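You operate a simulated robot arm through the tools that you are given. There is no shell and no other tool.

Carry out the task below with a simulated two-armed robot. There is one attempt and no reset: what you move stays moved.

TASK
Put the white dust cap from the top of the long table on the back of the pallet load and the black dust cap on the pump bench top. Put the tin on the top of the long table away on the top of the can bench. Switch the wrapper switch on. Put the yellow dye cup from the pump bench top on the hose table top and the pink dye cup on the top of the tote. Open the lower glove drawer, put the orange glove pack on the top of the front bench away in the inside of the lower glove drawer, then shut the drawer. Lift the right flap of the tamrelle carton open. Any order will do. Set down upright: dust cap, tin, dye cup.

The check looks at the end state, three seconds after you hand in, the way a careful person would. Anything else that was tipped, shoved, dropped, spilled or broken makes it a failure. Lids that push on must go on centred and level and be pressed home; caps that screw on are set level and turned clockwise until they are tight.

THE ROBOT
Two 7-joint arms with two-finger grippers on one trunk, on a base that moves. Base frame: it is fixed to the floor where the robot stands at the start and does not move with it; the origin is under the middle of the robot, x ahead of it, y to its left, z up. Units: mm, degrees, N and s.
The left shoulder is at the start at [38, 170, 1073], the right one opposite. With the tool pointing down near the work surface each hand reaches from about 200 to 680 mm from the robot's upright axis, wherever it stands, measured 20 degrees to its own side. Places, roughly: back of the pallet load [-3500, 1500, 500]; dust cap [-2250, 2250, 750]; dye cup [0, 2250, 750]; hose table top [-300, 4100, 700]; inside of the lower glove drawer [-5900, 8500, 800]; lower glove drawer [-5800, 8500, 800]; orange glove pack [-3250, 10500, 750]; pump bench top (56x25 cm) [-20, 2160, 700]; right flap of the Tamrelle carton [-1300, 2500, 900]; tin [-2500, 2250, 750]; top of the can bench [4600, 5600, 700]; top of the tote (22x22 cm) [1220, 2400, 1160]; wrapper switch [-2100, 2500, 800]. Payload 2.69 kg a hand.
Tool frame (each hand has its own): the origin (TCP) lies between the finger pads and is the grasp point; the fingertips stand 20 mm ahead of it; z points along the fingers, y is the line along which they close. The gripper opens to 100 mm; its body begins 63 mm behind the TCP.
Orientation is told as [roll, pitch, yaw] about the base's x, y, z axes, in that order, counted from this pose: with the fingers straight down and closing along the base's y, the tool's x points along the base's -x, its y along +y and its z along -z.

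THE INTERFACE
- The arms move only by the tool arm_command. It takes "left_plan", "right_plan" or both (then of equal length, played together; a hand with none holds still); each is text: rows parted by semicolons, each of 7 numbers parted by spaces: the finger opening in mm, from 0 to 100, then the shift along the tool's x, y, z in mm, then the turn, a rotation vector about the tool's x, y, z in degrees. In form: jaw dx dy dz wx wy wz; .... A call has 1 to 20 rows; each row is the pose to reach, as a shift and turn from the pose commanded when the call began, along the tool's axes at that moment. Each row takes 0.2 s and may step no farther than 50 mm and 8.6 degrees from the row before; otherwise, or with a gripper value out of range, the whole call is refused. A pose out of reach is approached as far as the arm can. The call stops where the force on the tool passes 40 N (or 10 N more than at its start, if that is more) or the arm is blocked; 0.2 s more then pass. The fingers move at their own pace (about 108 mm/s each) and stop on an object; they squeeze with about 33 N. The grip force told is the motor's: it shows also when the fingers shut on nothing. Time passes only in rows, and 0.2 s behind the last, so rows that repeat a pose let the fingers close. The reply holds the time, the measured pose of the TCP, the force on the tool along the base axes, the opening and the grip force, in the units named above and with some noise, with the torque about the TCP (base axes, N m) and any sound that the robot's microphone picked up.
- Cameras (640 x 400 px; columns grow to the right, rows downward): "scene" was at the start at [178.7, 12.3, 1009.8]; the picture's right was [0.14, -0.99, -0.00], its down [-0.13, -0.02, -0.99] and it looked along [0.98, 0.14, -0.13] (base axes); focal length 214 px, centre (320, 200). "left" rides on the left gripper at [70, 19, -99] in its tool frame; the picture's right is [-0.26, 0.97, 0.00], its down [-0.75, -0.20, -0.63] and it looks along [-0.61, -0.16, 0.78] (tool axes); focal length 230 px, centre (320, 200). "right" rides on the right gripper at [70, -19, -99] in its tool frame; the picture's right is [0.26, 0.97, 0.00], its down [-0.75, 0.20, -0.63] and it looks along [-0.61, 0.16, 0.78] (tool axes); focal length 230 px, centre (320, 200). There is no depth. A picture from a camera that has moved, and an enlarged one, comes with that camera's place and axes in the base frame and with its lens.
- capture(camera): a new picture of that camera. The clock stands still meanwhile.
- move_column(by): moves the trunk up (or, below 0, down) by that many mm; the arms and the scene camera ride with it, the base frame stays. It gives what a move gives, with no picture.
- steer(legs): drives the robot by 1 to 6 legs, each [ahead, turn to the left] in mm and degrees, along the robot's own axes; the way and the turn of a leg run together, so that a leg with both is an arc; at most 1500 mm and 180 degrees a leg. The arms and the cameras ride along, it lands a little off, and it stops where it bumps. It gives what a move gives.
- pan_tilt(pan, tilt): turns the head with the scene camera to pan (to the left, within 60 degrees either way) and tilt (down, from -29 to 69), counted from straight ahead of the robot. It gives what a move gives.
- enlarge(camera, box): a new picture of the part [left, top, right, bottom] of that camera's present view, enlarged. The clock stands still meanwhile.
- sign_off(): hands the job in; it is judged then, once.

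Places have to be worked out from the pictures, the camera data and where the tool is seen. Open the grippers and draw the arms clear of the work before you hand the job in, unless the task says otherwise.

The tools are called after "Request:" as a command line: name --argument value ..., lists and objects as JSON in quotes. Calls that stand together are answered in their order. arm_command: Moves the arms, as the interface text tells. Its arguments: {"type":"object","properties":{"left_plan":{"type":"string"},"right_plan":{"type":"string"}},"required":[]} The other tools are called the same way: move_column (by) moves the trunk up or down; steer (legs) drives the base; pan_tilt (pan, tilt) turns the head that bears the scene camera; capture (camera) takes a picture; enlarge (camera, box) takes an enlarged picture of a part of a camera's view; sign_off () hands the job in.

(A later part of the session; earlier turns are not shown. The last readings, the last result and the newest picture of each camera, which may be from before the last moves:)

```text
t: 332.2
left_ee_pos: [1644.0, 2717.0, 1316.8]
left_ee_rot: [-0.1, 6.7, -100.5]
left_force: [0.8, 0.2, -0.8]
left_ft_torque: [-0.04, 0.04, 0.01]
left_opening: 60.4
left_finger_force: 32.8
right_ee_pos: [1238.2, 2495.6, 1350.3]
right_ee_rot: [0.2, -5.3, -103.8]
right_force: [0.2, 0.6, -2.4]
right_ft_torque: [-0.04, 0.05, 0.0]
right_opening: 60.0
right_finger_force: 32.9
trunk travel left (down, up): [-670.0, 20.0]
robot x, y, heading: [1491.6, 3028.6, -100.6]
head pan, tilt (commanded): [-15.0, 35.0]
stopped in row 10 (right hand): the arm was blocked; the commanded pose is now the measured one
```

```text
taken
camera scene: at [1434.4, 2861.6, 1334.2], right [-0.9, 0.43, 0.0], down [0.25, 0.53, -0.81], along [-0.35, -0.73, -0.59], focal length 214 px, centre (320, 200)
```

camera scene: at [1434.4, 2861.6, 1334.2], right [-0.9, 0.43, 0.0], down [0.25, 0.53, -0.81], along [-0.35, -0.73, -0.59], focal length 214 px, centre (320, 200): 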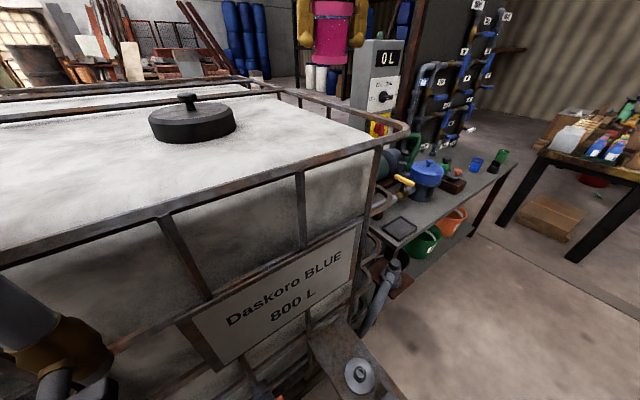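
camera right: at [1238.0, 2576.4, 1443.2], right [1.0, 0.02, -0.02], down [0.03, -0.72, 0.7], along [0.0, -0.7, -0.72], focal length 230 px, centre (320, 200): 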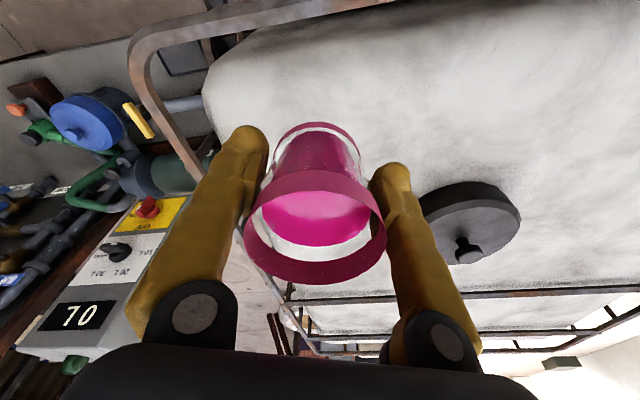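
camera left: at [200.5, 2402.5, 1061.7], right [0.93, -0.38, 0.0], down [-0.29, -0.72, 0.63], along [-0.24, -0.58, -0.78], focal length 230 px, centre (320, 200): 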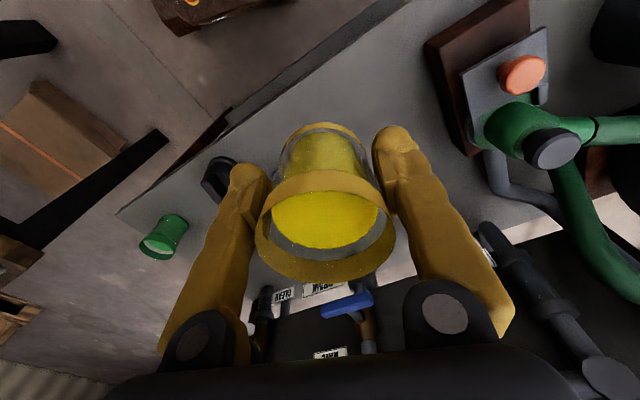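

Reaching far while high is what jams the arm. I pull back a little, level both hands, lower to about z=1245 (cup bottom ~1206, above the rail), then go forward.

Request:
arm_command --left_plan "40 -5 0 0 0 -1.5 0; 40 -10 0 0 0 -3 0; 40 -15 0 0 0 -4.5 0; 40 -20 0 0 0 -6 0; 40 -20 0 0 0 -6.7 0; 40 -20 0 0 0 -6.7 0; 40 -20 0 0 0 -6.7 0; 40 -20 0 0 0 -6.7 0; 40 -20 0 0 0 -6.7 0" --right_plan "40 18 0 5 0 1 0; 40 36 0 20 0 2 0; 40 54 0 40 0 3 0; 40 65 0 60 0 4 0; 40 69 0 80 0 5.3 0; 40 69.4 0 99 0 5.3 0; 40 69.4 0 99 0 5.3 0; 40 69.4 0 99 0 5.3 0; 40 69.4 0 99 0 5.3 0"

Request:
capture --camera "right"

```text
t: 332.6
left_ee_pos: [1649.8, 2748.0, 1306.2]
left_ee_rot: [0.1, 10.1, -100.8]
left_force: [-0.3, -0.2, -0.9]
left_ft_torque: [0.01, 0.02, 0.03]
left_opening: 60.6
left_finger_force: 33.4
left hand out of reach, approached as far as the arm can: row 1
right_ee_pos: [1243.6, 2524.4, 1358.1]
right_ee_rot: [0.2, -5.6, -103.6]
right_force: [0.1, 0.6, -1.3]
right_ft_torque: [-0.02, 0.03, -0.01]
right_opening: 60.1
right_finger_force: 32.8
trunk travel left (down, up): [-670.0, 20.0]
robot x, y, heading: [1490.6, 3031.2, -100.8]
head pan, tilt (commanded): [-15.0, 35.0]
stopped in row 1 (right hand): the arm was blocked; the commanded pose is now the measured one
```

```text
taken
camera right: at [1244.2, 2604.2, 1448.6], right [1.0, 0.02, -0.02], down [0.03, -0.71, 0.7], along [0.0, -0.7, -0.71], focal length 230 px, centre (320, 200)
```

right: 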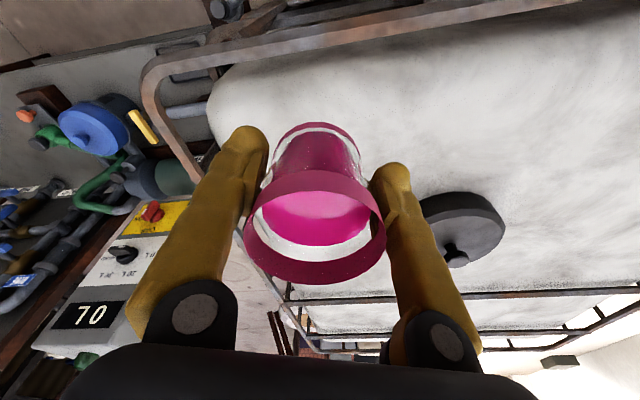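

I see now: hands held near shoulder height sit at the arms' joint limits, which causes the drifting and "blocks". I lower the right hand straight down first.

Request:
arm_command --right_plan "40 2 0 20 0 0 0; 40 4 0 40 0 0 0; 40 6 0 60 0 0 0; 40 8 0 80 0 0 0; 40 8 0 80 0 0 0"

```text
t: 333.8
left_ee_pos: [1649.1, 2746.2, 1307.7]
left_ee_rot: [0.1, 10.0, -100.8]
left_force: [-0.1, -0.1, -1.8]
left_ft_torque: [0.04, 0.01, 0.01]
left_opening: 60.4
left_finger_force: 32.9
right_ee_pos: [1242.9, 2521.7, 1274.4]
right_ee_rot: [0.2, -5.6, -103.7]
right_force: [-0.2, 0.3, -1.5]
right_ft_torque: [-0.01, 0.0, 0.02]
right_opening: 59.6
right_finger_force: 33.0
trunk travel left (down, up): [-670.0, 20.0]
robot x, y, heading: [1487.6, 3031.6, -100.9]
head pan, tilt (commanded): [-15.0, 35.0]
```

That works. I level the hand and move the remaining 70 mm forward to (1235, 2452).

Request:
arm_command --right_plan "40 -12 1.5 1 0 1.2 0; 40 -26 3 2.5 0 2.4 0; 40 -42 5 4 0 3.6 0; 40 -58 7 5.5 0 4.8 0; 40 -69.7 8.8 6.8 0 5.6 0; 40 -69.7 8.8 6.8 0 5.6 0; 40 -69.7 8.8 6.8 0 5.6 0"

Request:
capture --camera "right"

Request:
capture --camera "scene"

```text
t: 334.5
left_ee_pos: [1651.4, 2767.7, 1300.5]
left_ee_rot: [-0.1, 11.6, -100.9]
left_force: [-0.3, 0.4, -2.0]
left_ft_torque: [-0.01, 0.01, 0.02]
left_opening: 60.5
left_finger_force: 33.3
right_ee_pos: [1241.9, 2508.6, 1286.2]
right_ee_rot: [0.3, -3.7, -103.8]
right_force: [-0.3, 0.8, -1.4]
right_ft_torque: [-0.05, 0.01, 0.02]
right_opening: 60.2
right_finger_force: 33.0
trunk travel left (down, up): [-670.0, 20.0]
robot x, y, heading: [1484.6, 3032.8, -100.7]
head pan, tilt (commanded): [-15.0, 35.0]
stopped in row 3 (right hand): the arm was blocked; the commanded pose is now the measured one
```

```text
taken
camera right: at [1242.1, 2586.4, 1381.1], right [1.0, 0.02, -0.01], down [0.02, -0.74, 0.68], along [0.0, -0.68, -0.74], focal length 230 px, centre (320, 200)
```

right: 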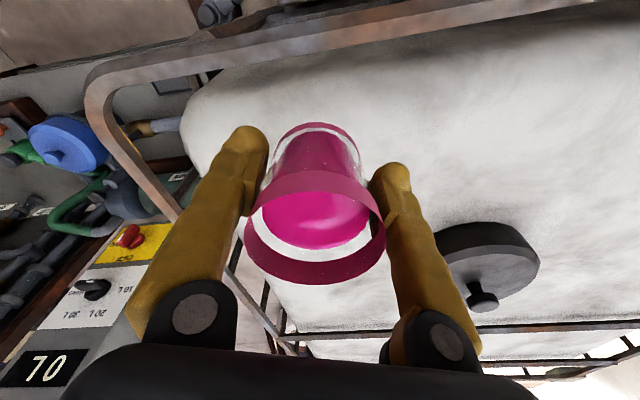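

```text
taken
camera scene: at [1434.2, 2862.1, 1334.2], right [-0.9, 0.43, 0.0], down [0.25, 0.53, -0.81], along [-0.35, -0.73, -0.59], focal length 214 px, centre (320, 200)
```

scene: 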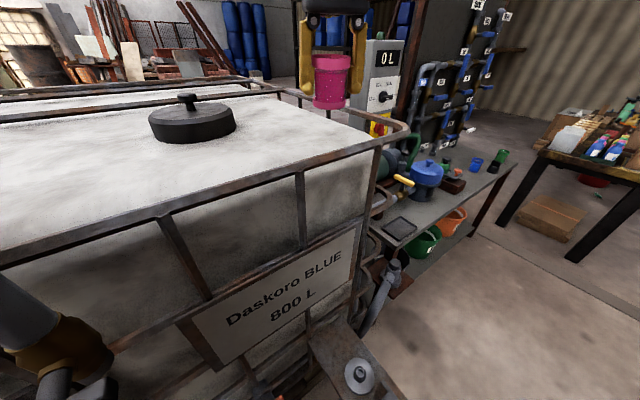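

Blocked again, and the left arm has crept in too close to my body. I check what lies around the left hand before re-extending it.

Request:
capture --camera "left"

Request:
pan_tilt --pan 20 --tilt 40

Request:
capture --camera "scene"

```text
taken
camera left: at [1680.2, 2810.9, 1410.2], right [0.9, -0.43, -0.05], down [-0.36, -0.81, 0.47], along [-0.24, -0.4, -0.88], focal length 230 px, centre (320, 200)
```

left: 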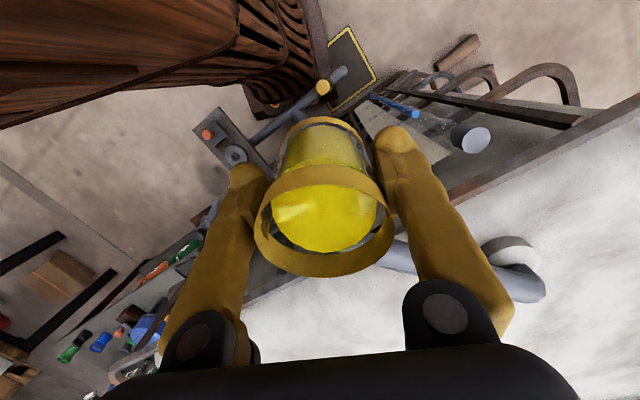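

```text
t: 335.5
left_ee_pos: [1650.9, 2765.4, 1299.2]
left_ee_rot: [0.0, 11.8, -100.8]
left_force: [-1.0, 0.2, -1.9]
left_ft_torque: [-0.01, 0.01, 0.0]
left_opening: 60.2
left_finger_force: 32.6
right_ee_pos: [1240.7, 2505.0, 1285.3]
right_ee_rot: [0.1, -3.4, -103.8]
right_force: [0.5, 0.8, -1.9]
right_ft_torque: [0.0, -0.02, 0.04]
right_opening: 59.9
right_finger_force: 33.5
trunk travel left (down, up): [-670.0, 20.0]
robot x, y, heading: [1485.0, 3031.6, -100.7]
head pan, tilt (commanded): [20.0, 40.0]
```

```text
taken
camera scene: at [1485.5, 2855.9, 1326.4], right [-0.99, -0.16, -0.01], down [-0.1, 0.65, -0.76], along [0.13, -0.74, -0.66], focal length 214 px, centre (320, 200)
```

scene: 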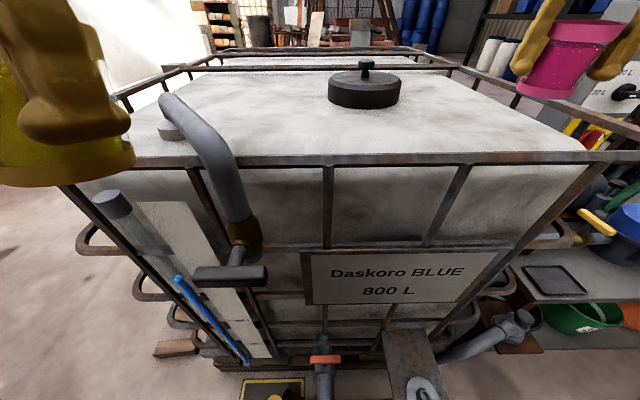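

The overflow pipe passes under the left hand, so I move the left hand forward and inward (to about 400 ahead, 120 left), levelling it on the way.

Request:
arm_command --left_plan "40 -25 -12 -6 0 -1.7 0; 40 -50 -25 -12 0 -3.4 0; 40 -75 -38 -18 0 -5.1 0; 40 -100 -51 -24 0 -6.8 0; 40 -125 -64 -29 0 -8.5 0; 40 -148 -77 -33 0 -10.2 0; 40 -166 -90 -36 0 -11.8 0; 40 -166 -90 -36 0 -11.8 0; 40 -166 -90 -36 0 -11.8 0; 40 -166 -90 -36 0 -11.8 0"

Request:
capture --camera "scene"

```text
t: 337.2
left_ee_pos: [1537.9, 2643.0, 1326.7]
left_ee_rot: [0.3, -4.0, -100.8]
left_force: [-0.5, 1.0, -1.9]
left_ft_torque: [-0.07, 0.02, 0.02]
left_opening: 60.4
left_finger_force: 33.0
right_ee_pos: [1244.5, 2529.7, 1295.2]
right_ee_rot: [0.3, -4.6, -103.9]
right_force: [-0.2, 1.8, -2.0]
right_ft_torque: [-0.1, 0.02, -0.01]
right_opening: 60.0
right_finger_force: 32.8
trunk travel left (down, up): [-670.0, 20.0]
robot x, y, heading: [1488.7, 3031.8, -100.7]
head pan, tilt (commanded): [20.0, 40.0]
stopped in row 8 (right hand): the arm was blocked; the commanded pose is now the measured one
```

```text
taken
camera scene: at [1486.0, 2859.4, 1327.0], right [-0.99, -0.16, -0.01], down [-0.1, 0.65, -0.76], along [0.13, -0.75, -0.65], focal length 214 px, centre (320, 200)
```

scene: 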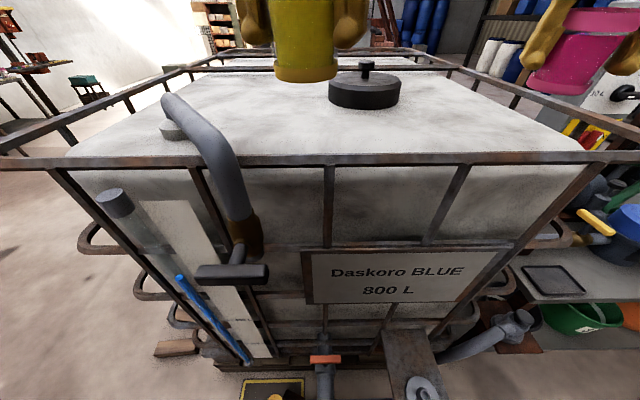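

Extending one arm makes the other give way, so the total forward stretch is limited with the trunk this high. I'll come 60 mm closer instead so the right arm needs less reach.

Request:
steer --legs '[[60, 0]]'

Request:
arm_command --right_plan "40 0 0 0 0 0 0; 40 0 0 0 0 0 0; 40 0 0 0 0 0 0; 40 0 0 0 0 0 0; 40 0 0 0 0 0 0; 40 0 0 0 0 0 0; 40 0 0 0 0 0 0; 40 0 0 0 0 0 0"

Request:
capture --camera "right"

Request:
capture --camera "scene"

```text
t: 338.2
left_ee_pos: [1529.8, 2601.0, 1333.1]
left_ee_rot: [0.2, -4.8, -100.9]
left_force: [0.6, 0.2, -1.7]
left_ft_torque: [0.04, -0.04, -0.02]
left_opening: 60.2
left_finger_force: 33.0
right_ee_pos: [1238.5, 2489.7, 1304.8]
right_ee_rot: [0.3, -5.4, -103.8]
right_force: [-0.6, -1.3, 0.0]
right_ft_torque: [0.13, -0.03, 0.03]
right_opening: 60.1
right_finger_force: 32.9
trunk travel left (down, up): [-670.0, 20.0]
robot x, y, heading: [1476.6, 2974.6, -100.5]
head pan, tilt (commanded): [20.0, 40.0]
```

```text
t: 340.0
left_ee_pos: [1530.3, 2599.6, 1332.6]
left_ee_rot: [0.2, -4.8, -100.9]
left_force: [0.1, 0.7, -1.6]
left_ft_torque: [0.07, 0.0, 0.02]
left_opening: 60.3
left_finger_force: 33.0
right_ee_pos: [1238.3, 2487.4, 1304.1]
right_ee_rot: [0.1, -5.5, -103.7]
right_force: [-0.3, -0.1, -1.8]
right_ft_torque: [-0.03, -0.02, 0.01]
right_opening: 59.9
right_finger_force: 32.9
trunk travel left (down, up): [-670.0, 20.0]
robot x, y, heading: [1478.6, 2972.5, -100.7]
head pan, tilt (commanded): [20.0, 40.0]
```

```text
taken
camera right: at [1238.6, 2569.2, 1396.2], right [1.0, 0.02, -0.02], down [0.03, -0.72, 0.7], along [0.0, -0.7, -0.72], focal length 230 px, centre (320, 200)
```

right: 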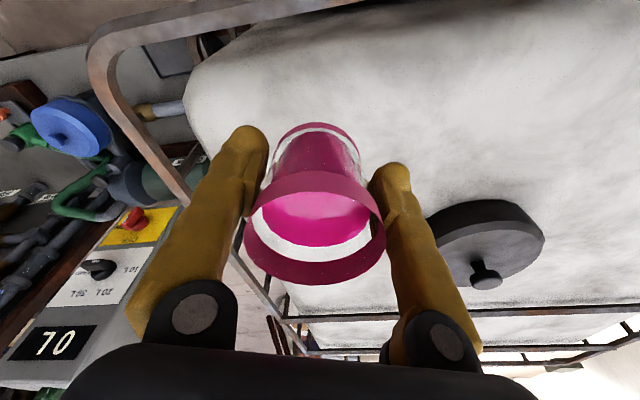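

```text
taken
camera scene: at [1476.5, 2808.3, 1328.0], right [-0.99, -0.16, 0.0], down [-0.1, 0.64, -0.76], along [0.12, -0.75, -0.65], focal length 214 px, centre (320, 200)
```

scene: 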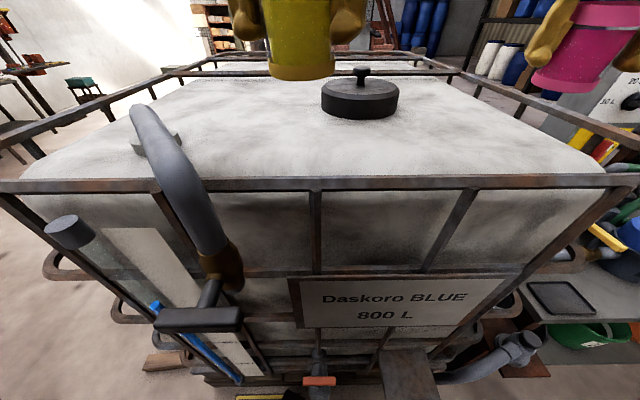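

Now the cup is already inside the rail. I lower to about z=1240 while levelling the tool.

Request:
arm_command --right_plan "40 2 0 20 0 1 0; 40 4 0 40 0 2 0; 40 6 0 63 0 3 0; 40 6 0 63 0 4.2 0; 40 6 0 63 0 5.5 0; 40 6 0 63 0 5.5 0; 40 6 0 63 0 5.5 0"

Request:
capture --camera "right"

```text
t: 341.6
left_ee_pos: [1528.6, 2595.0, 1329.9]
left_ee_rot: [0.3, -4.5, -100.9]
left_force: [0.0, 1.2, -1.9]
left_ft_torque: [-0.02, 0.03, 0.03]
left_opening: 60.3
left_finger_force: 32.2
right_ee_pos: [1237.1, 2481.2, 1236.8]
right_ee_rot: [0.2, 0.3, -103.7]
right_force: [-0.1, 0.1, -2.8]
right_ft_torque: [-0.03, 0.0, 0.03]
right_opening: 59.9
right_finger_force: 32.6
trunk travel left (down, up): [-670.0, 20.0]
robot x, y, heading: [1480.2, 2972.4, -100.7]
head pan, tilt (commanded): [20.0, 40.0]
```

```text
taken
camera right: at [1235.4, 2553.3, 1337.7], right [1.0, 0.02, 0.01], down [0.01, -0.78, 0.63], along [0.02, -0.63, -0.78], focal length 230 px, centre (320, 200)
```

right: 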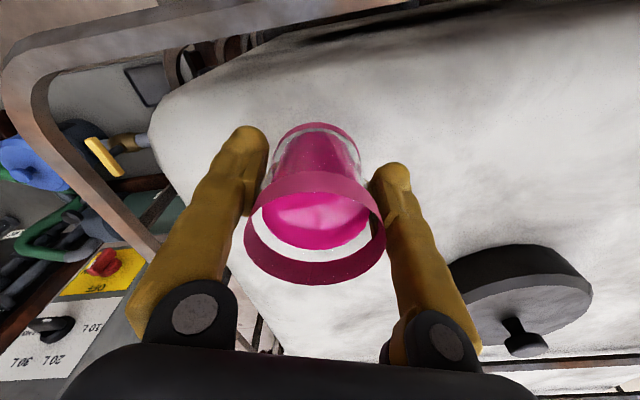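

Level and steady at z≈1237. I edge 30 mm farther in.

Request:
arm_command --right_plan "40 -8 1 0 0 0 0; 40 -16 2 0 0 0 0; 40 -24 3 0 0 0 0; 40 -30 4 0 0 0 0; 40 -30 4 0 0 0 0"

```text
t: 342.6
left_ee_pos: [1535.1, 2618.3, 1336.0]
left_ee_rot: [0.4, -5.6, -100.9]
left_force: [0.2, 0.3, -2.3]
left_ft_torque: [-0.01, 0.05, 0.02]
left_opening: 60.2
left_finger_force: 33.1
right_ee_pos: [1238.1, 2474.4, 1250.2]
right_ee_rot: [0.2, -0.8, -103.7]
right_force: [-0.2, 0.4, -1.5]
right_ft_torque: [-0.05, 0.02, -0.02]
right_opening: 60.0
right_finger_force: 32.8
trunk travel left (down, up): [-670.0, 20.0]
robot x, y, heading: [1477.7, 2973.0, -100.8]
head pan, tilt (commanded): [20.0, 40.0]
stopped in row 5 (right hand): the arm was blocked; the commanded pose is now the measured one
```

The body leaned back again. I look at both views for a possible contact.

Request:
capture --camera "right"

Request:
pan_tilt --pan -20 --tilt 40

Request:
capture --camera "scene"

Request:
capture --camera "left"

```text
taken
camera right: at [1236.7, 2547.6, 1347.1], right [1.0, 0.02, 0.0], down [0.02, -0.77, 0.64], along [0.01, -0.64, -0.77], focal length 230 px, centre (320, 200)
```

right: 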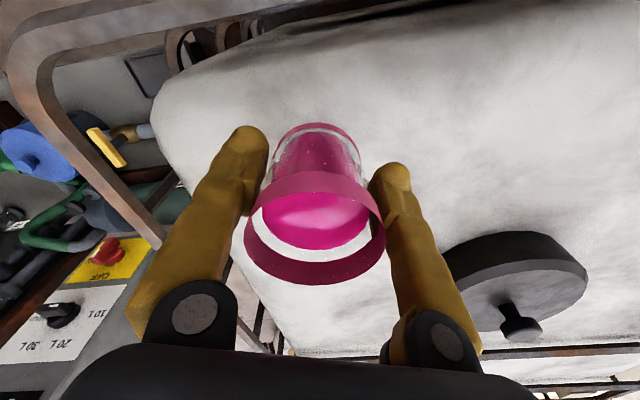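

```text
t: 343.7
left_ee_pos: [1534.0, 2613.7, 1334.2]
left_ee_rot: [0.3, -5.4, -100.9]
left_force: [0.0, 0.7, -2.5]
left_ft_torque: [0.02, 0.01, 0.02]
left_opening: 60.5
left_finger_force: 33.2
right_ee_pos: [1237.5, 2470.2, 1246.3]
right_ee_rot: [0.2, -0.5, -103.8]
right_force: [-1.5, -0.5, -2.8]
right_ft_torque: [0.02, -0.01, 0.01]
right_opening: 60.0
right_finger_force: 33.1
trunk travel left (down, up): [-670.0, 20.0]
robot x, y, heading: [1482.1, 2972.9, -100.5]
head pan, tilt (commanded): [-20.0, 40.0]
```

```text
taken
camera scene: at [1417.4, 2808.2, 1326.6], right [-0.86, 0.51, 0.01], down [0.33, 0.57, -0.76], along [-0.39, -0.65, -0.65], focal length 214 px, centre (320, 200)
```

scene: 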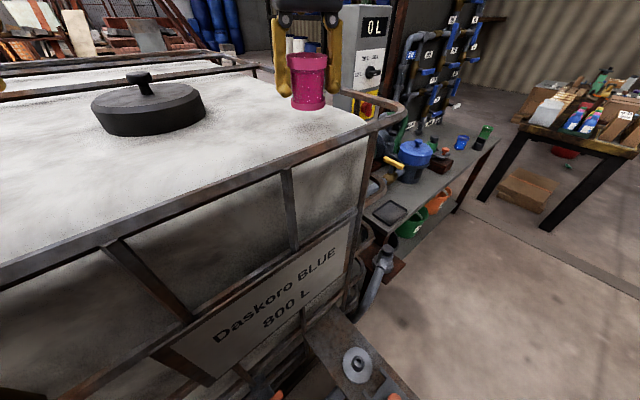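

```text
taken
camera left: at [1567.1, 2687.0, 1427.0], right [0.9, -0.43, 0.03], down [-0.33, -0.64, 0.7], along [-0.28, -0.64, -0.72], focal length 230 px, centre (320, 200)
```

left: 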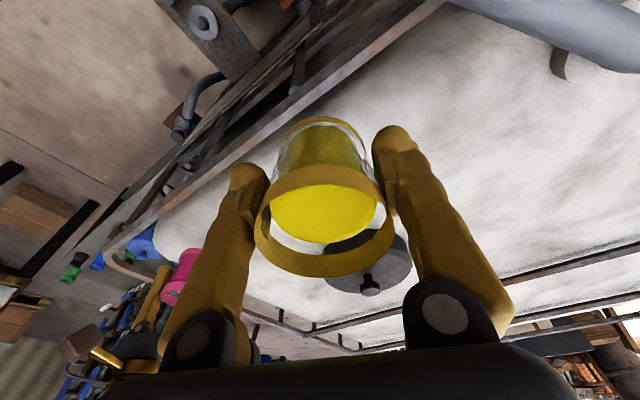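

The cup is at about (1237, 2470), within the target patch. I lower it here in small steps.

Request:
arm_command --right_plan "40 0 0 8 0 0 0; 40 0 0 16 0 0.5 0; 40 0 0 24 0 0.5 0; 40 0 0 30 0 0.5 0; 40 0 0 30 0 0.5 0"

Request:
enlarge --camera "scene" --box '[240, 40, 400, 160]'

```text
t: 344.9
left_ee_pos: [1534.0, 2613.5, 1335.0]
left_ee_rot: [0.4, -5.5, -100.9]
left_force: [-1.1, 0.6, -0.9]
left_ft_torque: [0.0, 0.03, -0.01]
left_opening: 60.3
left_finger_force: 32.8
right_ee_pos: [1236.5, 2469.1, 1216.3]
right_ee_rot: [0.3, 0.1, -103.8]
right_force: [-0.1, 0.9, -2.3]
right_ft_torque: [0.02, 0.0, 0.03]
right_opening: 60.1
right_finger_force: 32.2
trunk travel left (down, up): [-670.0, 20.0]
robot x, y, heading: [1479.3, 2966.9, -100.9]
head pan, tilt (commanded): [-20.0, 40.0]
```

```text
3.33 times, centred on (320, 100) of scene
camera zoom: at [1417.1, 2807.6, 1326.5], right [-0.86, 0.51, 0.01], down [0.33, 0.57, -0.76], along [-0.39, -0.65, -0.66], focal length 715 px, centre (320, 533)
```

zoom: 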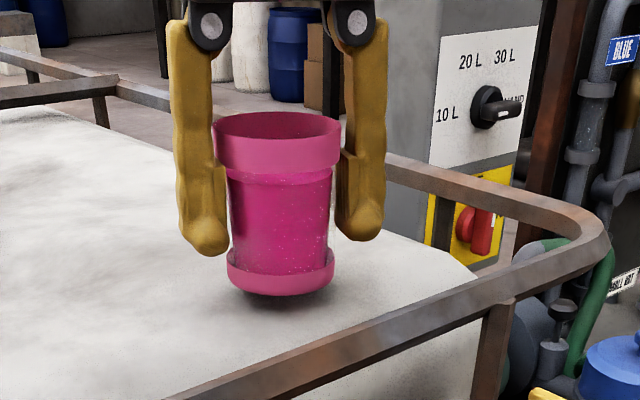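

A shadow right beneath shows only a small gap. I continue in fine steps.

Request:
arm_command --right_plan "40 0 0 3 0 0 0; 40 0 0 6 0 0 0; 40 0 0 8 0 0 0; 40 0 0 8 0 0 0"

Request:
enlarge --camera "scene" --box '[260, 60, 360, 140]'

```text
t: 345.9
left_ee_pos: [1532.7, 2613.5, 1335.1]
left_ee_rot: [0.4, -5.4, -100.9]
left_force: [0.7, -0.3, -1.3]
left_ft_torque: [0.01, -0.03, 0.03]
left_opening: 60.3
left_finger_force: 33.1
right_ee_pos: [1236.2, 2469.8, 1208.4]
right_ee_rot: [0.1, -0.1, -103.8]
right_force: [-0.2, 0.2, -1.2]
right_ft_torque: [0.01, 0.02, 0.01]
right_opening: 59.8
right_finger_force: 33.1
trunk travel left (down, up): [-670.0, 20.0]
robot x, y, heading: [1480.0, 2971.4, -100.9]
head pan, tilt (commanded): [-20.0, 40.0]
```

```text
5.00 times, centred on (310, 100) of scene
camera zoom: at [1417.1, 2807.4, 1326.4], right [-0.86, 0.51, 0.01], down [0.33, 0.57, -0.76], along [-0.39, -0.65, -0.66], focal length 1072 px, centre (370, 700)
```

zoom: 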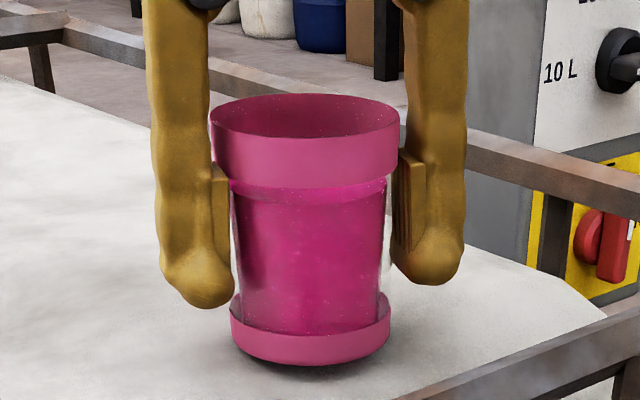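

Request:
arm_command --right_plan "40 0 0 1.5 0 0 0; 40 0 0 3 0 0 0; 40 0 0 4.5 0 0 0; 40 0 0 4.5 0 0 0"

Request:
enlarge --camera "scene" --box '[260, 60, 360, 140]'

```text
t: 346.9
left_ee_pos: [1534.6, 2614.6, 1335.3]
left_ee_rot: [0.5, -5.5, -100.9]
left_force: [-0.9, 0.4, -1.9]
left_ft_torque: [-0.02, 0.01, -0.01]
left_opening: 60.3
left_finger_force: 33.3
right_ee_pos: [1237.4, 2470.2, 1206.6]
right_ee_rot: [0.2, -0.4, -103.8]
right_force: [-2.2, -2.1, 25.9]
right_ft_torque: [0.36, 0.37, 0.02]
right_opening: 59.9
right_finger_force: 33.0
trunk travel left (down, up): [-670.0, 20.0]
robot x, y, heading: [1479.7, 2975.0, -100.5]
head pan, tilt (commanded): [-20.0, 40.0]
```

```text
5.00 times, centred on (310, 100) of scene
camera zoom: at [1417.9, 2809.2, 1327.0], right [-0.86, 0.51, 0.01], down [0.33, 0.56, -0.76], along [-0.39, -0.65, -0.65], focal length 1072 px, centre (370, 700)
```

zoom: 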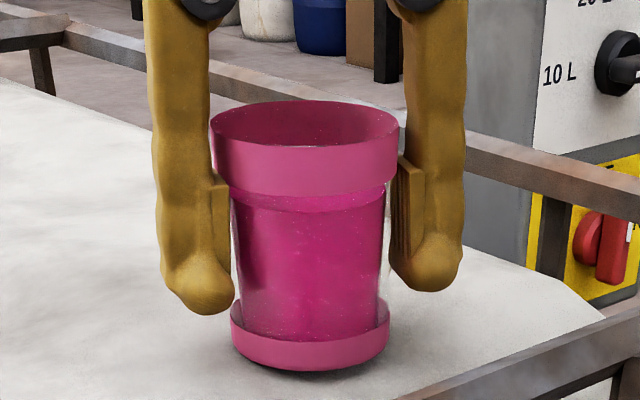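

Firm contact (26 N). I ease up slightly, open fully, lift straight up and then draw back.

Request:
arm_command --right_plan "50 0 0 -2.5 0 0 0; 70 0 0 -2.5 0 0 0; 90 0 0 -2.5 0 0 0; 100 0 0 -2.5 0 0 0; 100 0 0 -2.5 0 0 0; 100 0 0 -15 0 0 0; 100 0 0 -30 0 0 0; 100 0 0 -50 0 0 0; 100 0 0 -70 0 0 0; 100 0 0 -85 0 0 0; 100 20 0 -90 0 0 0; 100 50 0 -90 0 0 0; 100 80 0 -90 0 0 0; 100 110 0 -90 0 0 0; 100 110 0 -90 0 0 0"

Request:
capture --camera "scene"

```text
t: 350.1
left_ee_pos: [1532.7, 2612.1, 1335.6]
left_ee_rot: [0.4, -5.3, -100.9]
left_force: [0.2, -0.1, -1.9]
left_ft_torque: [0.02, 0.01, 0.01]
left_opening: 60.5
left_finger_force: 32.5
right_ee_pos: [1264.2, 2576.9, 1293.1]
right_ee_rot: [0.3, 0.0, -103.8]
right_force: [0.9, 0.8, 0.4]
right_ft_torque: [0.04, -0.01, 0.0]
right_opening: 100.1
right_finger_force: 0.1
trunk travel left (down, up): [-670.0, 20.0]
robot x, y, heading: [1477.1, 2971.5, -100.7]
head pan, tilt (commanded): [-20.0, 40.0]
```

```text
taken
camera scene: at [1416.9, 2806.7, 1326.3], right [-0.86, 0.51, 0.01], down [0.33, 0.57, -0.76], along [-0.39, -0.65, -0.66], focal length 214 px, centre (320, 200)
```

scene: 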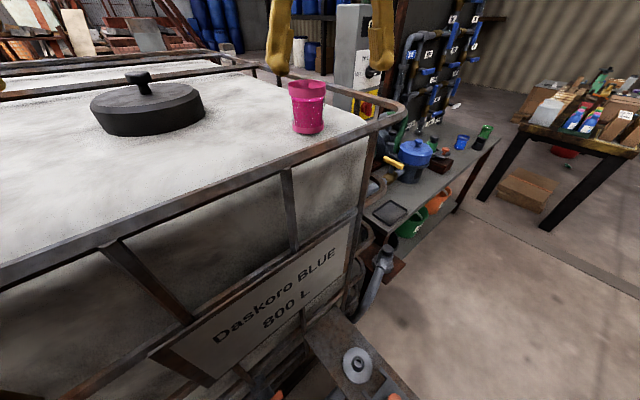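

The pink cup stands upright on the tote. I back away 400 mm, then lower the trunk and bring both hands into a lower, more relaxed posture.

Request:
steer --legs '[[-400, 0]]'

Request:
move_column --by -250

```text
t: 352.6
left_ee_pos: [1608.3, 3009.2, 1335.0]
left_ee_rot: [0.4, -5.3, -101.1]
left_force: [0.3, 0.6, -1.7]
left_ft_torque: [-0.02, -0.02, 0.0]
left_opening: 60.5
left_finger_force: 32.5
right_ee_pos: [1337.3, 2974.6, 1293.7]
right_ee_rot: [0.2, 0.0, -104.0]
right_force: [0.0, 0.3, 0.0]
right_ft_torque: [-0.02, 0.02, 0.0]
right_opening: 100.0
right_finger_force: 0.0
trunk travel left (down, up): [-670.0, 20.0]
robot x, y, heading: [1556.3, 3372.3, -100.9]
head pan, tilt (commanded): [-20.0, 40.0]
```

```text
t: 355.1
left_ee_pos: [1612.4, 3033.9, 1079.4]
left_ee_rot: [0.4, -4.3, -101.0]
left_force: [-0.4, 0.0, -2.1]
left_ft_torque: [0.0, 0.0, 0.02]
left_opening: 60.2
left_finger_force: 32.6
right_ee_pos: [1340.7, 2994.7, 1050.2]
right_ee_rot: [0.1, -0.9, -103.9]
right_force: [0.0, 0.6, -1.2]
right_ft_torque: [-0.02, 0.02, -0.01]
right_opening: 100.1
right_finger_force: 0.0
trunk travel left (down, up): [-420.0, 270.0]
robot x, y, heading: [1554.7, 3371.4, -100.8]
head pan, tilt (commanded): [-20.0, 40.0]
```

I bring both hands down to about z=900, 400 mm ahead and 200 mm to the sides.

Request:
arm_command --left_plan "40 -11 13 31 0 0.8 0; 40 -22 26 62 0 1.6 0; 40 -33 39 93 0 2.4 0; 40 -44 52 124 0 3.2 0; 40 -55 66 155 0 3.9 0; 40 -66 80 185 -0.4 4.3 0; 40 -66 80 185 -0.4 4.3 0; 40 -66 80 185 -0.4 4.3 0; 40 -66 80 185 -0.4 4.3 0" --right_plan "60 0 -10 25 0 0.4 0; 60 0 -20 50 0 0.9 0; 60 0 -30 75 0 0.9 0; 60 0 -40 100 0 0.9 0; 60 0 -50 125 0 0.9 0; 60 2 -60 150 0 0.9 0; 60 2 -60 150 0 0.9 0; 60 2 -60 150 0 0.9 0; 60 2 -60 150 0 0.9 0"

Request:
steer --legs '[[0, -20], [0, -20], [0, -20]]'

```text
t: 357.1
left_ee_pos: [1675.8, 2931.4, 914.5]
left_ee_rot: [0.8, -1.9, -101.1]
left_force: [0.1, -0.5, -2.3]
left_ft_torque: [-0.02, 0.01, 0.02]
left_opening: 60.4
left_finger_force: 32.8
right_ee_pos: [1283.8, 3009.3, 899.9]
right_ee_rot: [0.2, -0.1, -104.1]
right_force: [0.7, 0.1, -0.2]
right_ft_torque: [0.0, -0.01, 0.01]
right_opening: 59.8
right_finger_force: 0.1
trunk travel left (down, up): [-420.0, 270.0]
robot x, y, heading: [1555.6, 3365.8, -101.2]
head pan, tilt (commanded): [-20.0, 40.0]
```

```text
t: 358.0
left_ee_pos: [1664.7, 2958.6, 928.5]
left_ee_rot: [0.6, -3.8, -103.3]
left_force: [0.2, 0.9, -0.5]
left_ft_torque: [-0.06, 0.0, 0.03]
left_opening: 60.5
left_finger_force: 33.1
right_ee_pos: [1276.3, 3050.8, 915.2]
right_ee_rot: [0.5, -2.1, -106.2]
right_force: [0.0, 0.8, 0.0]
right_ft_torque: [-0.11, 0.01, -0.04]
right_opening: 60.0
right_finger_force: 0.0
trunk travel left (down, up): [-420.0, 270.0]
robot x, y, heading: [1555.6, 3367.7, -103.5]
head pan, tilt (commanded): [-20.0, 40.0]
stopped in leg 1: the robot was blocked; the commanded pose is now the measured one
```

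I held too briefly. I restore the posture and hold longer before turning.

Request:
arm_command --left_plan "40 -10 0 5 0 1 0; 40 -20 0 10 0.6 2 0; 40 -20 0 10 0.6 3 0; 40 -20 0 10 0.6 3 0; 40 -20 0 10 0.6 3 0; 40 -20 0 10 0.6 3 0; 40 -20 0 10 0.6 3 0; 40 -20 0 10 0.6 3 0; 40 -20 0 10 0.6 3 0; 40 -20 0 10 0.6 3 0; 40 -20 0 10 0.6 3 0; 40 -20 0 10 0.6 3 0" --right_plan "60 -10 0 5 0 1 0; 60 -20 0 10 0.5 2 0; 60 -30 0 10 0.5 2 0; 60 -30 0 10 0.5 2 0; 60 -30 0 10 0.5 2 0; 60 -30 0 10 0.5 2 0; 60 -30 0 10 0.5 2 0; 60 -30 0 10 0.5 2 0; 60 -30 0 10 0.5 2 0; 60 -30 0 10 0.5 2 0; 60 -30 0 10 0.5 2 0; 60 -30 0 10 0.5 2 0"

Request:
steer --legs '[[0, -15], [0, -15], [0, -15], [0, -15], [0, -15]]'

```text
t: 360.6
left_ee_pos: [1660.6, 2932.6, 918.0]
left_ee_rot: [-0.3, -0.7, -103.1]
left_force: [-1.2, 0.8, -1.1]
left_ft_torque: [0.0, 0.02, -0.01]
left_opening: 60.0
left_finger_force: 33.3
right_ee_pos: [1268.1, 3017.0, 903.6]
right_ee_rot: [-0.1, 0.0, -106.2]
right_force: [-0.3, 0.5, -0.4]
right_ft_torque: [0.02, -0.01, -0.03]
right_opening: 60.2
right_finger_force: 0.1
trunk travel left (down, up): [-420.0, 270.0]
robot x, y, heading: [1553.0, 3369.9, -103.1]
head pan, tilt (commanded): [-20.0, 40.0]
```

```text
t: 361.4
left_ee_pos: [1649.0, 2961.2, 932.6]
left_ee_rot: [-0.2, -2.7, -105.7]
left_force: [0.5, 1.4, -1.2]
left_ft_torque: [-0.13, 0.01, 0.0]
left_opening: 60.2
left_finger_force: 33.0
right_ee_pos: [1259.6, 3063.6, 917.7]
right_ee_rot: [0.0, -1.9, -108.8]
right_force: [0.5, 0.6, -0.4]
right_ft_torque: [-0.08, 0.0, 0.02]
right_opening: 60.3
right_finger_force: 0.0
trunk travel left (down, up): [-420.0, 270.0]
robot x, y, heading: [1551.2, 3368.6, -105.5]
head pan, tilt (commanded): [-20.0, 40.0]
stopped in leg 1: the robot was blocked; the commanded pose is now the measured one
```

Blocked again. I re-extend, hold, and retry with small 8-degree legs.

Request:
arm_command --left_plan "40 -10 0 5 0 1 0; 40 -20 0 10 0 2 0; 40 -30 0 12 0 2.7 0; 40 -30 0 12 0 2.7 0; 40 -30 0 12 0 2.7 0; 40 -30 0 12 0 2.7 0; 40 -30 0 12 0 2.7 0; 40 -30 0 12 0 2.7 0; 40 -30 0 12 0 2.7 0; 40 -30 0 12 0 2.7 0" --right_plan "60 -10 0 5 0 1 0; 60 -20 0 10 0 1.9 0; 60 -40 0 12 0 1.9 0; 60 -40 0 12 0 1.9 0; 60 -40 0 12 0 1.9 0; 60 -40 0 12 0 1.9 0; 60 -40 0 12 0 1.9 0; 60 -40 0 12 0 1.9 0; 60 -40 0 12 0 1.9 0; 60 -40 0 12 0 1.9 0"

Request:
steer --legs '[[0, -8], [0, -8], [0, -8], [0, -8], [0, -8], [0, -8]]'

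```text
t: 363.6
left_ee_pos: [1640.7, 2927.7, 919.5]
left_ee_rot: [-0.4, 0.4, -105.6]
left_force: [-0.5, 0.2, -1.0]
left_ft_torque: [-0.01, 0.03, 0.03]
left_opening: 60.4
left_finger_force: 32.5
right_ee_pos: [1248.0, 3020.1, 906.4]
right_ee_rot: [0.0, 0.3, -108.8]
right_force: [0.5, 0.6, -0.3]
right_ft_torque: [0.03, 0.04, 0.02]
right_opening: 60.0
right_finger_force: 0.1
trunk travel left (down, up): [-420.0, 270.0]
robot x, y, heading: [1554.7, 3367.8, -105.8]
head pan, tilt (commanded): [-20.0, 40.0]
```

```text
t: 367.7
left_ee_pos: [1282.7, 3009.5, 919.5]
left_ee_rot: [-0.4, 0.3, -153.6]
left_force: [0.4, -0.2, -1.3]
left_ft_torque: [-0.02, -0.01, 0.0]
left_opening: 60.5
left_finger_force: 33.2
right_ee_pos: [1088.2, 3364.4, 906.7]
right_ee_rot: [0.1, 0.1, -156.8]
right_force: [0.9, 0.2, -0.2]
right_ft_torque: [-0.02, -0.01, 0.05]
right_opening: 60.1
right_finger_force: 0.1
trunk travel left (down, up): [-420.0, 270.0]
robot x, y, heading: [1550.2, 3369.3, -153.6]
head pan, tilt (commanded): [-20.0, 40.0]
```

Small 8-degree legs in the lower posture turned 48 degrees without any drift. I continue to face -x.

Request:
steer --legs '[[0, -8], [0, -8], [0, -8]]'

Request:
steer --legs '[[1400, 0]]'

Request:
pan_tilt --pan -25 --tilt 18

Request:
capture --camera "scene"

```text
t: 370.0
left_ee_pos: [1176.2, 3150.3, 925.7]
left_ee_rot: [-0.4, -0.6, -177.6]
left_force: [-0.6, 0.2, -2.2]
left_ft_torque: [0.0, -0.02, 0.02]
left_opening: 60.3
left_finger_force: 32.8
right_ee_pos: [1141.5, 3553.5, 911.4]
right_ee_rot: [0.1, -0.7, 179.3]
right_force: [-0.4, 0.2, -0.5]
right_ft_torque: [-0.01, -0.01, 0.03]
right_opening: 60.0
right_finger_force: 0.0
trunk travel left (down, up): [-420.0, 270.0]
robot x, y, heading: [1554.1, 3363.3, -177.5]
head pan, tilt (commanded): [-20.0, 40.0]
```

```text
t: 377.0
left_ee_pos: [-208.9, 3092.9, 931.7]
left_ee_rot: [-0.4, -1.4, -177.6]
left_force: [-0.5, 0.0, -1.7]
left_ft_torque: [-0.01, -0.02, 0.01]
left_opening: 60.2
left_finger_force: 32.8
right_ee_pos: [-243.9, 3497.1, 917.5]
right_ee_rot: [0.1, -1.6, 179.2]
right_force: [-0.1, -0.5, -0.8]
right_ft_torque: [0.0, 0.02, -0.03]
right_opening: 60.1
right_finger_force: 0.0
trunk travel left (down, up): [-420.0, 270.0]
robot x, y, heading: [154.2, 3301.6, -177.6]
head pan, tilt (commanded): [-20.0, 40.0]
```

```text
t: 377.8
left_ee_pos: [-195.6, 3092.5, 938.5]
left_ee_rot: [-0.4, -2.2, -177.5]
left_force: [-1.1, -0.4, -2.5]
left_ft_torque: [0.01, -0.04, 0.01]
left_opening: 60.2
left_finger_force: 33.0
right_ee_pos: [-230.2, 3497.1, 925.2]
right_ee_rot: [0.0, -2.6, 179.1]
right_force: [-0.2, 0.3, -0.3]
right_ft_torque: [0.02, -0.02, 0.01]
right_opening: 60.0
right_finger_force: 0.0
trunk travel left (down, up): [-420.0, 270.0]
robot x, y, heading: [155.7, 3304.4, -177.2]
head pan, tilt (commanded): [-25.0, 18.0]
```

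```text
taken
camera scene: at [-21.2, 3337.4, 1110.9], right [0.38, 0.92, 0.01], down [0.3, -0.12, -0.95], along [-0.87, 0.37, -0.33], focal length 214 px, centre (320, 200)
```

scene: 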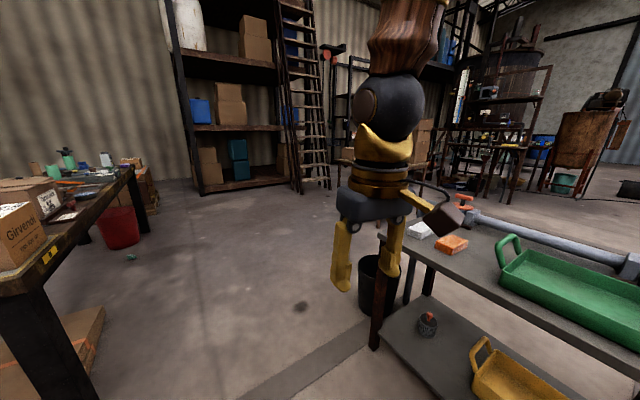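

The hose table is at the right with a green tray, blocks and a pipe. I drive 430 mm farther, then turn right in 8-degree legs to face it.

Request:
steer --legs '[[430, 0]]'

Request:
arm_command --left_plan "40 -10 0 5 0 1 0; 40 -20 0 10 0 2 0; 40 -30 0 20 0 2.2 0; 40 -30 0 25 0 2.2 0; 40 -30 0 25 0 2.2 0; 40 -30 0 25 0 2.2 0; 40 -30 0 25 0 2.2 0; 40 -30 0 25 0 2.2 0; 40 -30 0 25 0 2.2 0; 40 -30 0 25 0 2.2 0; 40 -30 0 25 0 2.2 0" --right_plan "60 -10 0 5 0 1 0; 60 -20 0 10 0 2 0; 60 -20 0 15 0 2.6 0; 60 -20 0 15 0 2.6 0; 60 -20 0 15 0 2.6 0; 60 -20 0 15 0 2.6 0; 60 -20 0 15 0 2.6 0; 60 -20 0 15 0 2.6 0; 60 -20 0 15 0 2.6 0; 60 -20 0 15 0 2.6 0; 60 -20 0 15 0 2.6 0"

Request:
steer --legs '[[0, -8], [0, -8], [0, -8], [0, -8], [0, -8], [0, -8]]'

```text
t: 380.5
left_ee_pos: [-627.1, 3073.8, 938.3]
left_ee_rot: [-0.4, -2.3, -177.3]
left_force: [-0.7, -0.5, -2.2]
left_ft_torque: [0.02, -0.05, 0.01]
left_opening: 60.4
left_finger_force: 33.4
right_ee_pos: [-663.5, 3477.5, 925.0]
right_ee_rot: [0.0, -2.6, 179.4]
right_force: [0.6, -0.4, -1.0]
right_ft_torque: [0.0, -0.04, -0.01]
right_opening: 60.0
right_finger_force: 0.1
trunk travel left (down, up): [-420.0, 270.0]
robot x, y, heading: [-276.2, 3288.4, -177.1]
head pan, tilt (commanded): [-25.0, 18.0]
```

```text
t: 382.9
left_ee_pos: [-643.1, 3071.9, 920.7]
left_ee_rot: [-0.5, -1.2, -177.3]
left_force: [0.1, 1.0, -2.2]
left_ft_torque: [0.0, 0.0, -0.02]
left_opening: 60.3
left_finger_force: 33.3
right_ee_pos: [-668.1, 3478.1, 917.1]
right_ee_rot: [0.2, -0.8, 179.3]
right_force: [0.1, 0.9, -1.0]
right_ft_torque: [0.0, 0.01, -0.01]
right_opening: 60.4
right_finger_force: 0.0
trunk travel left (down, up): [-420.0, 270.0]
robot x, y, heading: [-277.1, 3288.5, -177.1]
head pan, tilt (commanded): [-25.0, 18.0]
```

```text
t: 387.0
left_ee_pos: [-684.0, 3417.5, 920.7]
left_ee_rot: [-0.3, -1.2, 134.8]
left_force: [0.0, -0.1, -1.4]
left_ft_torque: [-0.01, 0.02, 0.02]
left_opening: 60.5
left_finger_force: 33.4
right_ee_pos: [-399.6, 3708.2, 917.3]
right_ee_rot: [0.2, -0.9, 131.5]
right_force: [0.3, 0.8, 0.3]
right_ft_torque: [0.0, 0.01, 0.0]
right_opening: 59.9
right_finger_force: 0.0
trunk travel left (down, up): [-420.0, 270.0]
robot x, y, heading: [-279.6, 3289.2, 134.6]
head pan, tilt (commanded): [-25.0, 18.0]
```

Good. I go on to about heading 98 and look at the table from its front.

Request:
steer --legs '[[0, -8], [0, -8], [0, -8], [0, -8], [0, -5]]'

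Request:
pan_tilt --pan 0 --tilt 30

Request:
capture --camera "scene"

```text
t: 390.4
left_ee_pos: [-522.6, 3618.7, 927.3]
left_ee_rot: [-0.4, -2.1, 97.8]
left_force: [-0.3, 0.0, -2.6]
left_ft_torque: [0.0, -0.03, 0.0]
left_opening: 60.3
left_finger_force: 33.1
right_ee_pos: [-119.6, 3678.8, 922.5]
right_ee_rot: [0.2, -1.7, 94.3]
right_force: [-0.7, -1.1, -0.4]
right_ft_torque: [0.0, 0.02, 0.0]
right_opening: 60.1
right_finger_force: 0.2
trunk travel left (down, up): [-420.0, 270.0]
robot x, y, heading: [-278.4, 3283.0, 97.3]
head pan, tilt (commanded): [-25.0, 18.0]
```

```text
t: 391.3
left_ee_pos: [-519.9, 3605.1, 933.4]
left_ee_rot: [-0.4, -2.9, 97.8]
left_force: [-1.1, 0.0, -2.3]
left_ft_torque: [-0.04, 0.01, 0.02]
left_opening: 60.6
left_finger_force: 33.3
right_ee_pos: [-118.2, 3665.8, 929.0]
right_ee_rot: [0.1, -2.7, 94.4]
right_force: [0.0, -0.2, -0.1]
right_ft_torque: [-0.03, 0.01, 0.02]
right_opening: 59.9
right_finger_force: 0.2
trunk travel left (down, up): [-420.0, 270.0]
robot x, y, heading: [-281.1, 3284.1, 97.4]
head pan, tilt (commanded): [0.0, 30.0]
```

```text
taken
camera scene: at [-305.6, 3464.2, 1091.6], right [0.99, 0.13, 0.0], down [0.07, -0.51, -0.86], along [-0.11, 0.85, -0.52], focal length 214 px, centre (320, 200)
```

scene: 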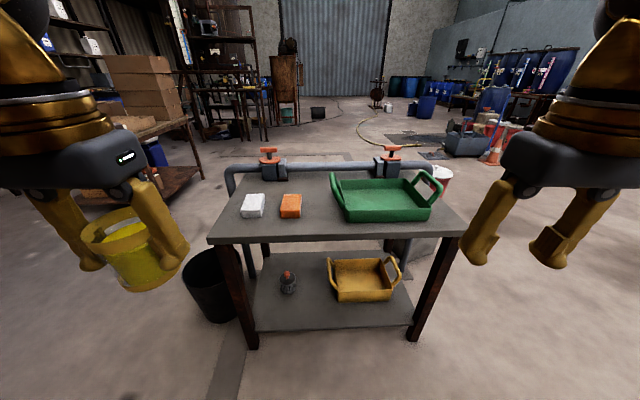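

The hose table top is near z≈650, front edge from (-700,3905) to (86,4036). A free spot in front of the blocks is near (-545, 3990). I advance 255 mm and lower the trunk 150 mm.

Request:
steer --legs '[[255, 0]]'

Request:
move_column --by -150

Request:
capture --camera "scene"

```text
t: 393.1
left_ee_pos: [-555.0, 3860.2, 932.4]
left_ee_rot: [-0.4, -2.8, 97.8]
left_force: [-0.4, 0.7, -2.6]
left_ft_torque: [-0.03, 0.0, -0.03]
left_opening: 60.4
left_finger_force: 32.6
right_ee_pos: [-151.6, 3919.0, 928.0]
right_ee_rot: [0.2, -2.6, 94.3]
right_force: [-0.4, 0.6, 0.2]
right_ft_torque: [-0.07, 0.01, -0.02]
right_opening: 60.0
right_finger_force: 0.1
trunk travel left (down, up): [-420.0, 270.0]
robot x, y, heading: [-315.3, 3539.0, 97.4]
head pan, tilt (commanded): [0.0, 30.0]
```

```text
t: 394.9
left_ee_pos: [-552.8, 3841.8, 789.6]
left_ee_rot: [-0.4, -3.8, 97.8]
left_force: [-0.8, 0.5, -1.8]
left_ft_torque: [0.0, -0.01, -0.03]
left_opening: 60.4
left_finger_force: 33.0
right_ee_pos: [-149.6, 3906.1, 784.7]
right_ee_rot: [0.3, -3.7, 94.4]
right_force: [0.3, -0.1, 0.3]
right_ft_torque: [-0.01, 0.0, 0.01]
right_opening: 60.2
right_finger_force: 0.1
trunk travel left (down, up): [-270.0, 420.0]
robot x, y, heading: [-313.6, 3543.7, 97.3]
head pan, tilt (commanded): [0.0, 30.0]
```

```text
taken
camera scene: at [-338.1, 3714.1, 941.8], right [0.99, 0.13, 0.0], down [0.07, -0.51, -0.86], along [-0.11, 0.85, -0.51], focal length 214 px, centre (320, 200)
```

scene: 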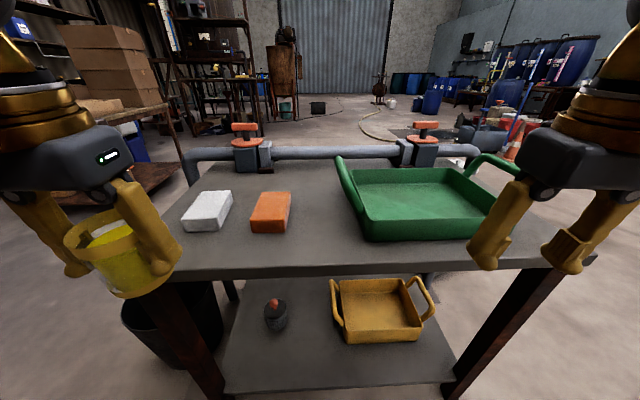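

I move the yellow cup forward over the free spot, to z≈720, levelling on the way.

Request:
arm_command --left_plan "40 -25 -5 5 0 0.7 0; 40 -50 -10 15 0 1.4 0; 40 -75 -15 28 0 2.1 0; 40 -100 -20 45 -0.2 2.8 0; 40 -122 -24 62 -0.4 3.4 0; 40 -140.9 -27.8 79 -0.4 3.8 0; 40 -140.9 -27.8 79 -0.4 3.8 0; 40 -140.9 -27.8 79 -0.4 3.8 0"

Request:
capture --camera "left"

Request:
enlarge --camera "scene" --box '[140, 150, 320, 280]'

```text
t: 396.8
left_ee_pos: [-543.5, 3981.2, 728.1]
left_ee_rot: [0.0, -1.2, 97.8]
left_force: [-0.8, 0.2, -1.4]
left_ft_torque: [0.05, -0.02, -0.01]
left_opening: 60.2
left_finger_force: 33.3
right_ee_pos: [-146.7, 3891.2, 790.3]
right_ee_rot: [0.3, -4.6, 94.5]
right_force: [0.2, -0.7, 0.1]
right_ft_torque: [0.02, -0.01, -0.01]
right_opening: 59.9
right_finger_force: 0.0
trunk travel left (down, up): [-270.0, 420.0]
robot x, y, heading: [-315.4, 3539.3, 97.5]
head pan, tilt (commanded): [0.0, 30.0]
stopped in row 8 (left hand): the force on the tool passed its limit at 41 N (the readings are from after the stop); the commanded pose is now the measured one
```

```text
taken
camera left: at [-550.3, 3907.2, 825.3], right [-0.99, 0.12, 0.01], down [0.1, 0.76, 0.65], along [0.08, 0.64, -0.76], focal length 230 px, centre (320, 200)
```

left: 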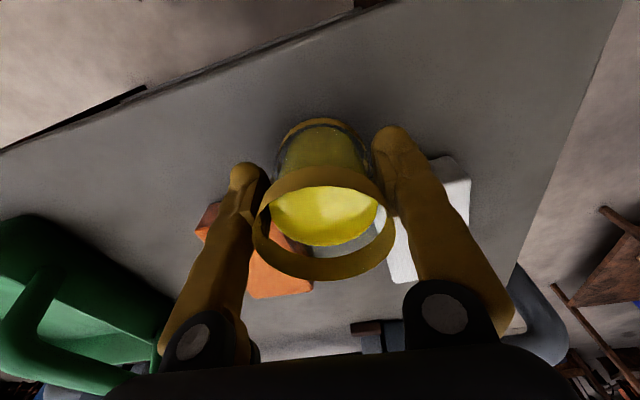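

```text
3.08 times, centred on (230, 215) of scene
camera zoom: at [-338.1, 3713.4, 941.4], right [0.99, 0.13, 0.0], down [0.07, -0.51, -0.86], along [-0.11, 0.85, -0.51], focal length 660 px, centre (597, 154)
```

zoom: 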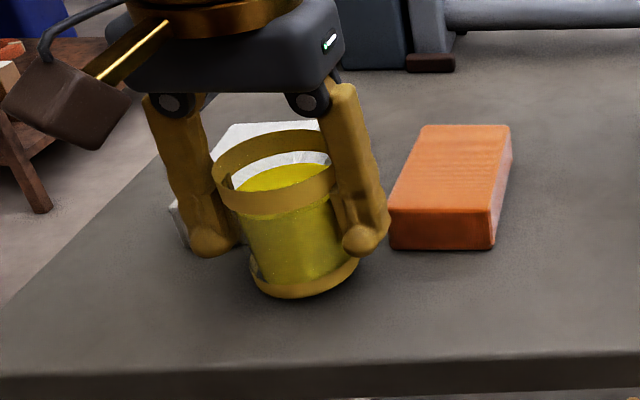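

The stop was at 41 N: the cup's base met the table (top is really z≈686), near the white block. I raise slightly, shift 16 mm toward me to keep the fingers clear of the blocks, level, and lower again.

Request:
arm_command --left_plan "40 0 0 -8 0 0.6 0; 40 6 -2 -14 0 1.2 0; 40 12 -4 -14 0 1.2 0; 40 16 -5 -14 0 1.2 0; 40 16 -5 -14 0 1.2 0; 40 16 -5 -14 0 1.2 0"

Request:
arm_command --left_plan "40 0 0 4 0 0 0; 40 0 0 8 0 0 0; 40 0 0 11 0 0 0; 40 0 0 11 0 0 0"

```text
t: 398.2
left_ee_pos: [-536.2, 3967.3, 741.4]
left_ee_rot: [0.0, 0.2, 97.7]
left_force: [-0.6, 0.5, -2.4]
left_ft_torque: [0.01, 0.0, 0.03]
left_opening: 60.2
left_finger_force: 32.2
right_ee_pos: [-146.7, 3892.6, 790.2]
right_ee_rot: [0.2, -4.5, 94.4]
right_force: [-0.3, -0.1, -0.7]
right_ft_torque: [-0.04, -0.02, 0.0]
right_opening: 59.8
right_finger_force: 0.0
trunk travel left (down, up): [-270.0, 420.0]
robot x, y, heading: [-316.6, 3538.8, 97.4]
head pan, tilt (commanded): [0.0, 30.0]
```

```text
t: 399.2
left_ee_pos: [-535.9, 3967.1, 730.5]
left_ee_rot: [0.0, 0.1, 97.8]
left_force: [-0.4, 0.3, -2.0]
left_ft_torque: [-0.03, 0.01, 0.03]
left_opening: 60.2
left_finger_force: 32.6
right_ee_pos: [-147.2, 3892.4, 791.2]
right_ee_rot: [0.3, -4.5, 94.4]
right_force: [0.3, -0.8, -0.1]
right_ft_torque: [-0.01, -0.02, 0.0]
right_opening: 60.1
right_finger_force: 0.0
trunk travel left (down, up): [-270.0, 420.0]
robot x, y, heading: [-317.6, 3541.3, 97.3]
head pan, tilt (commanded): [0.0, 30.0]
```

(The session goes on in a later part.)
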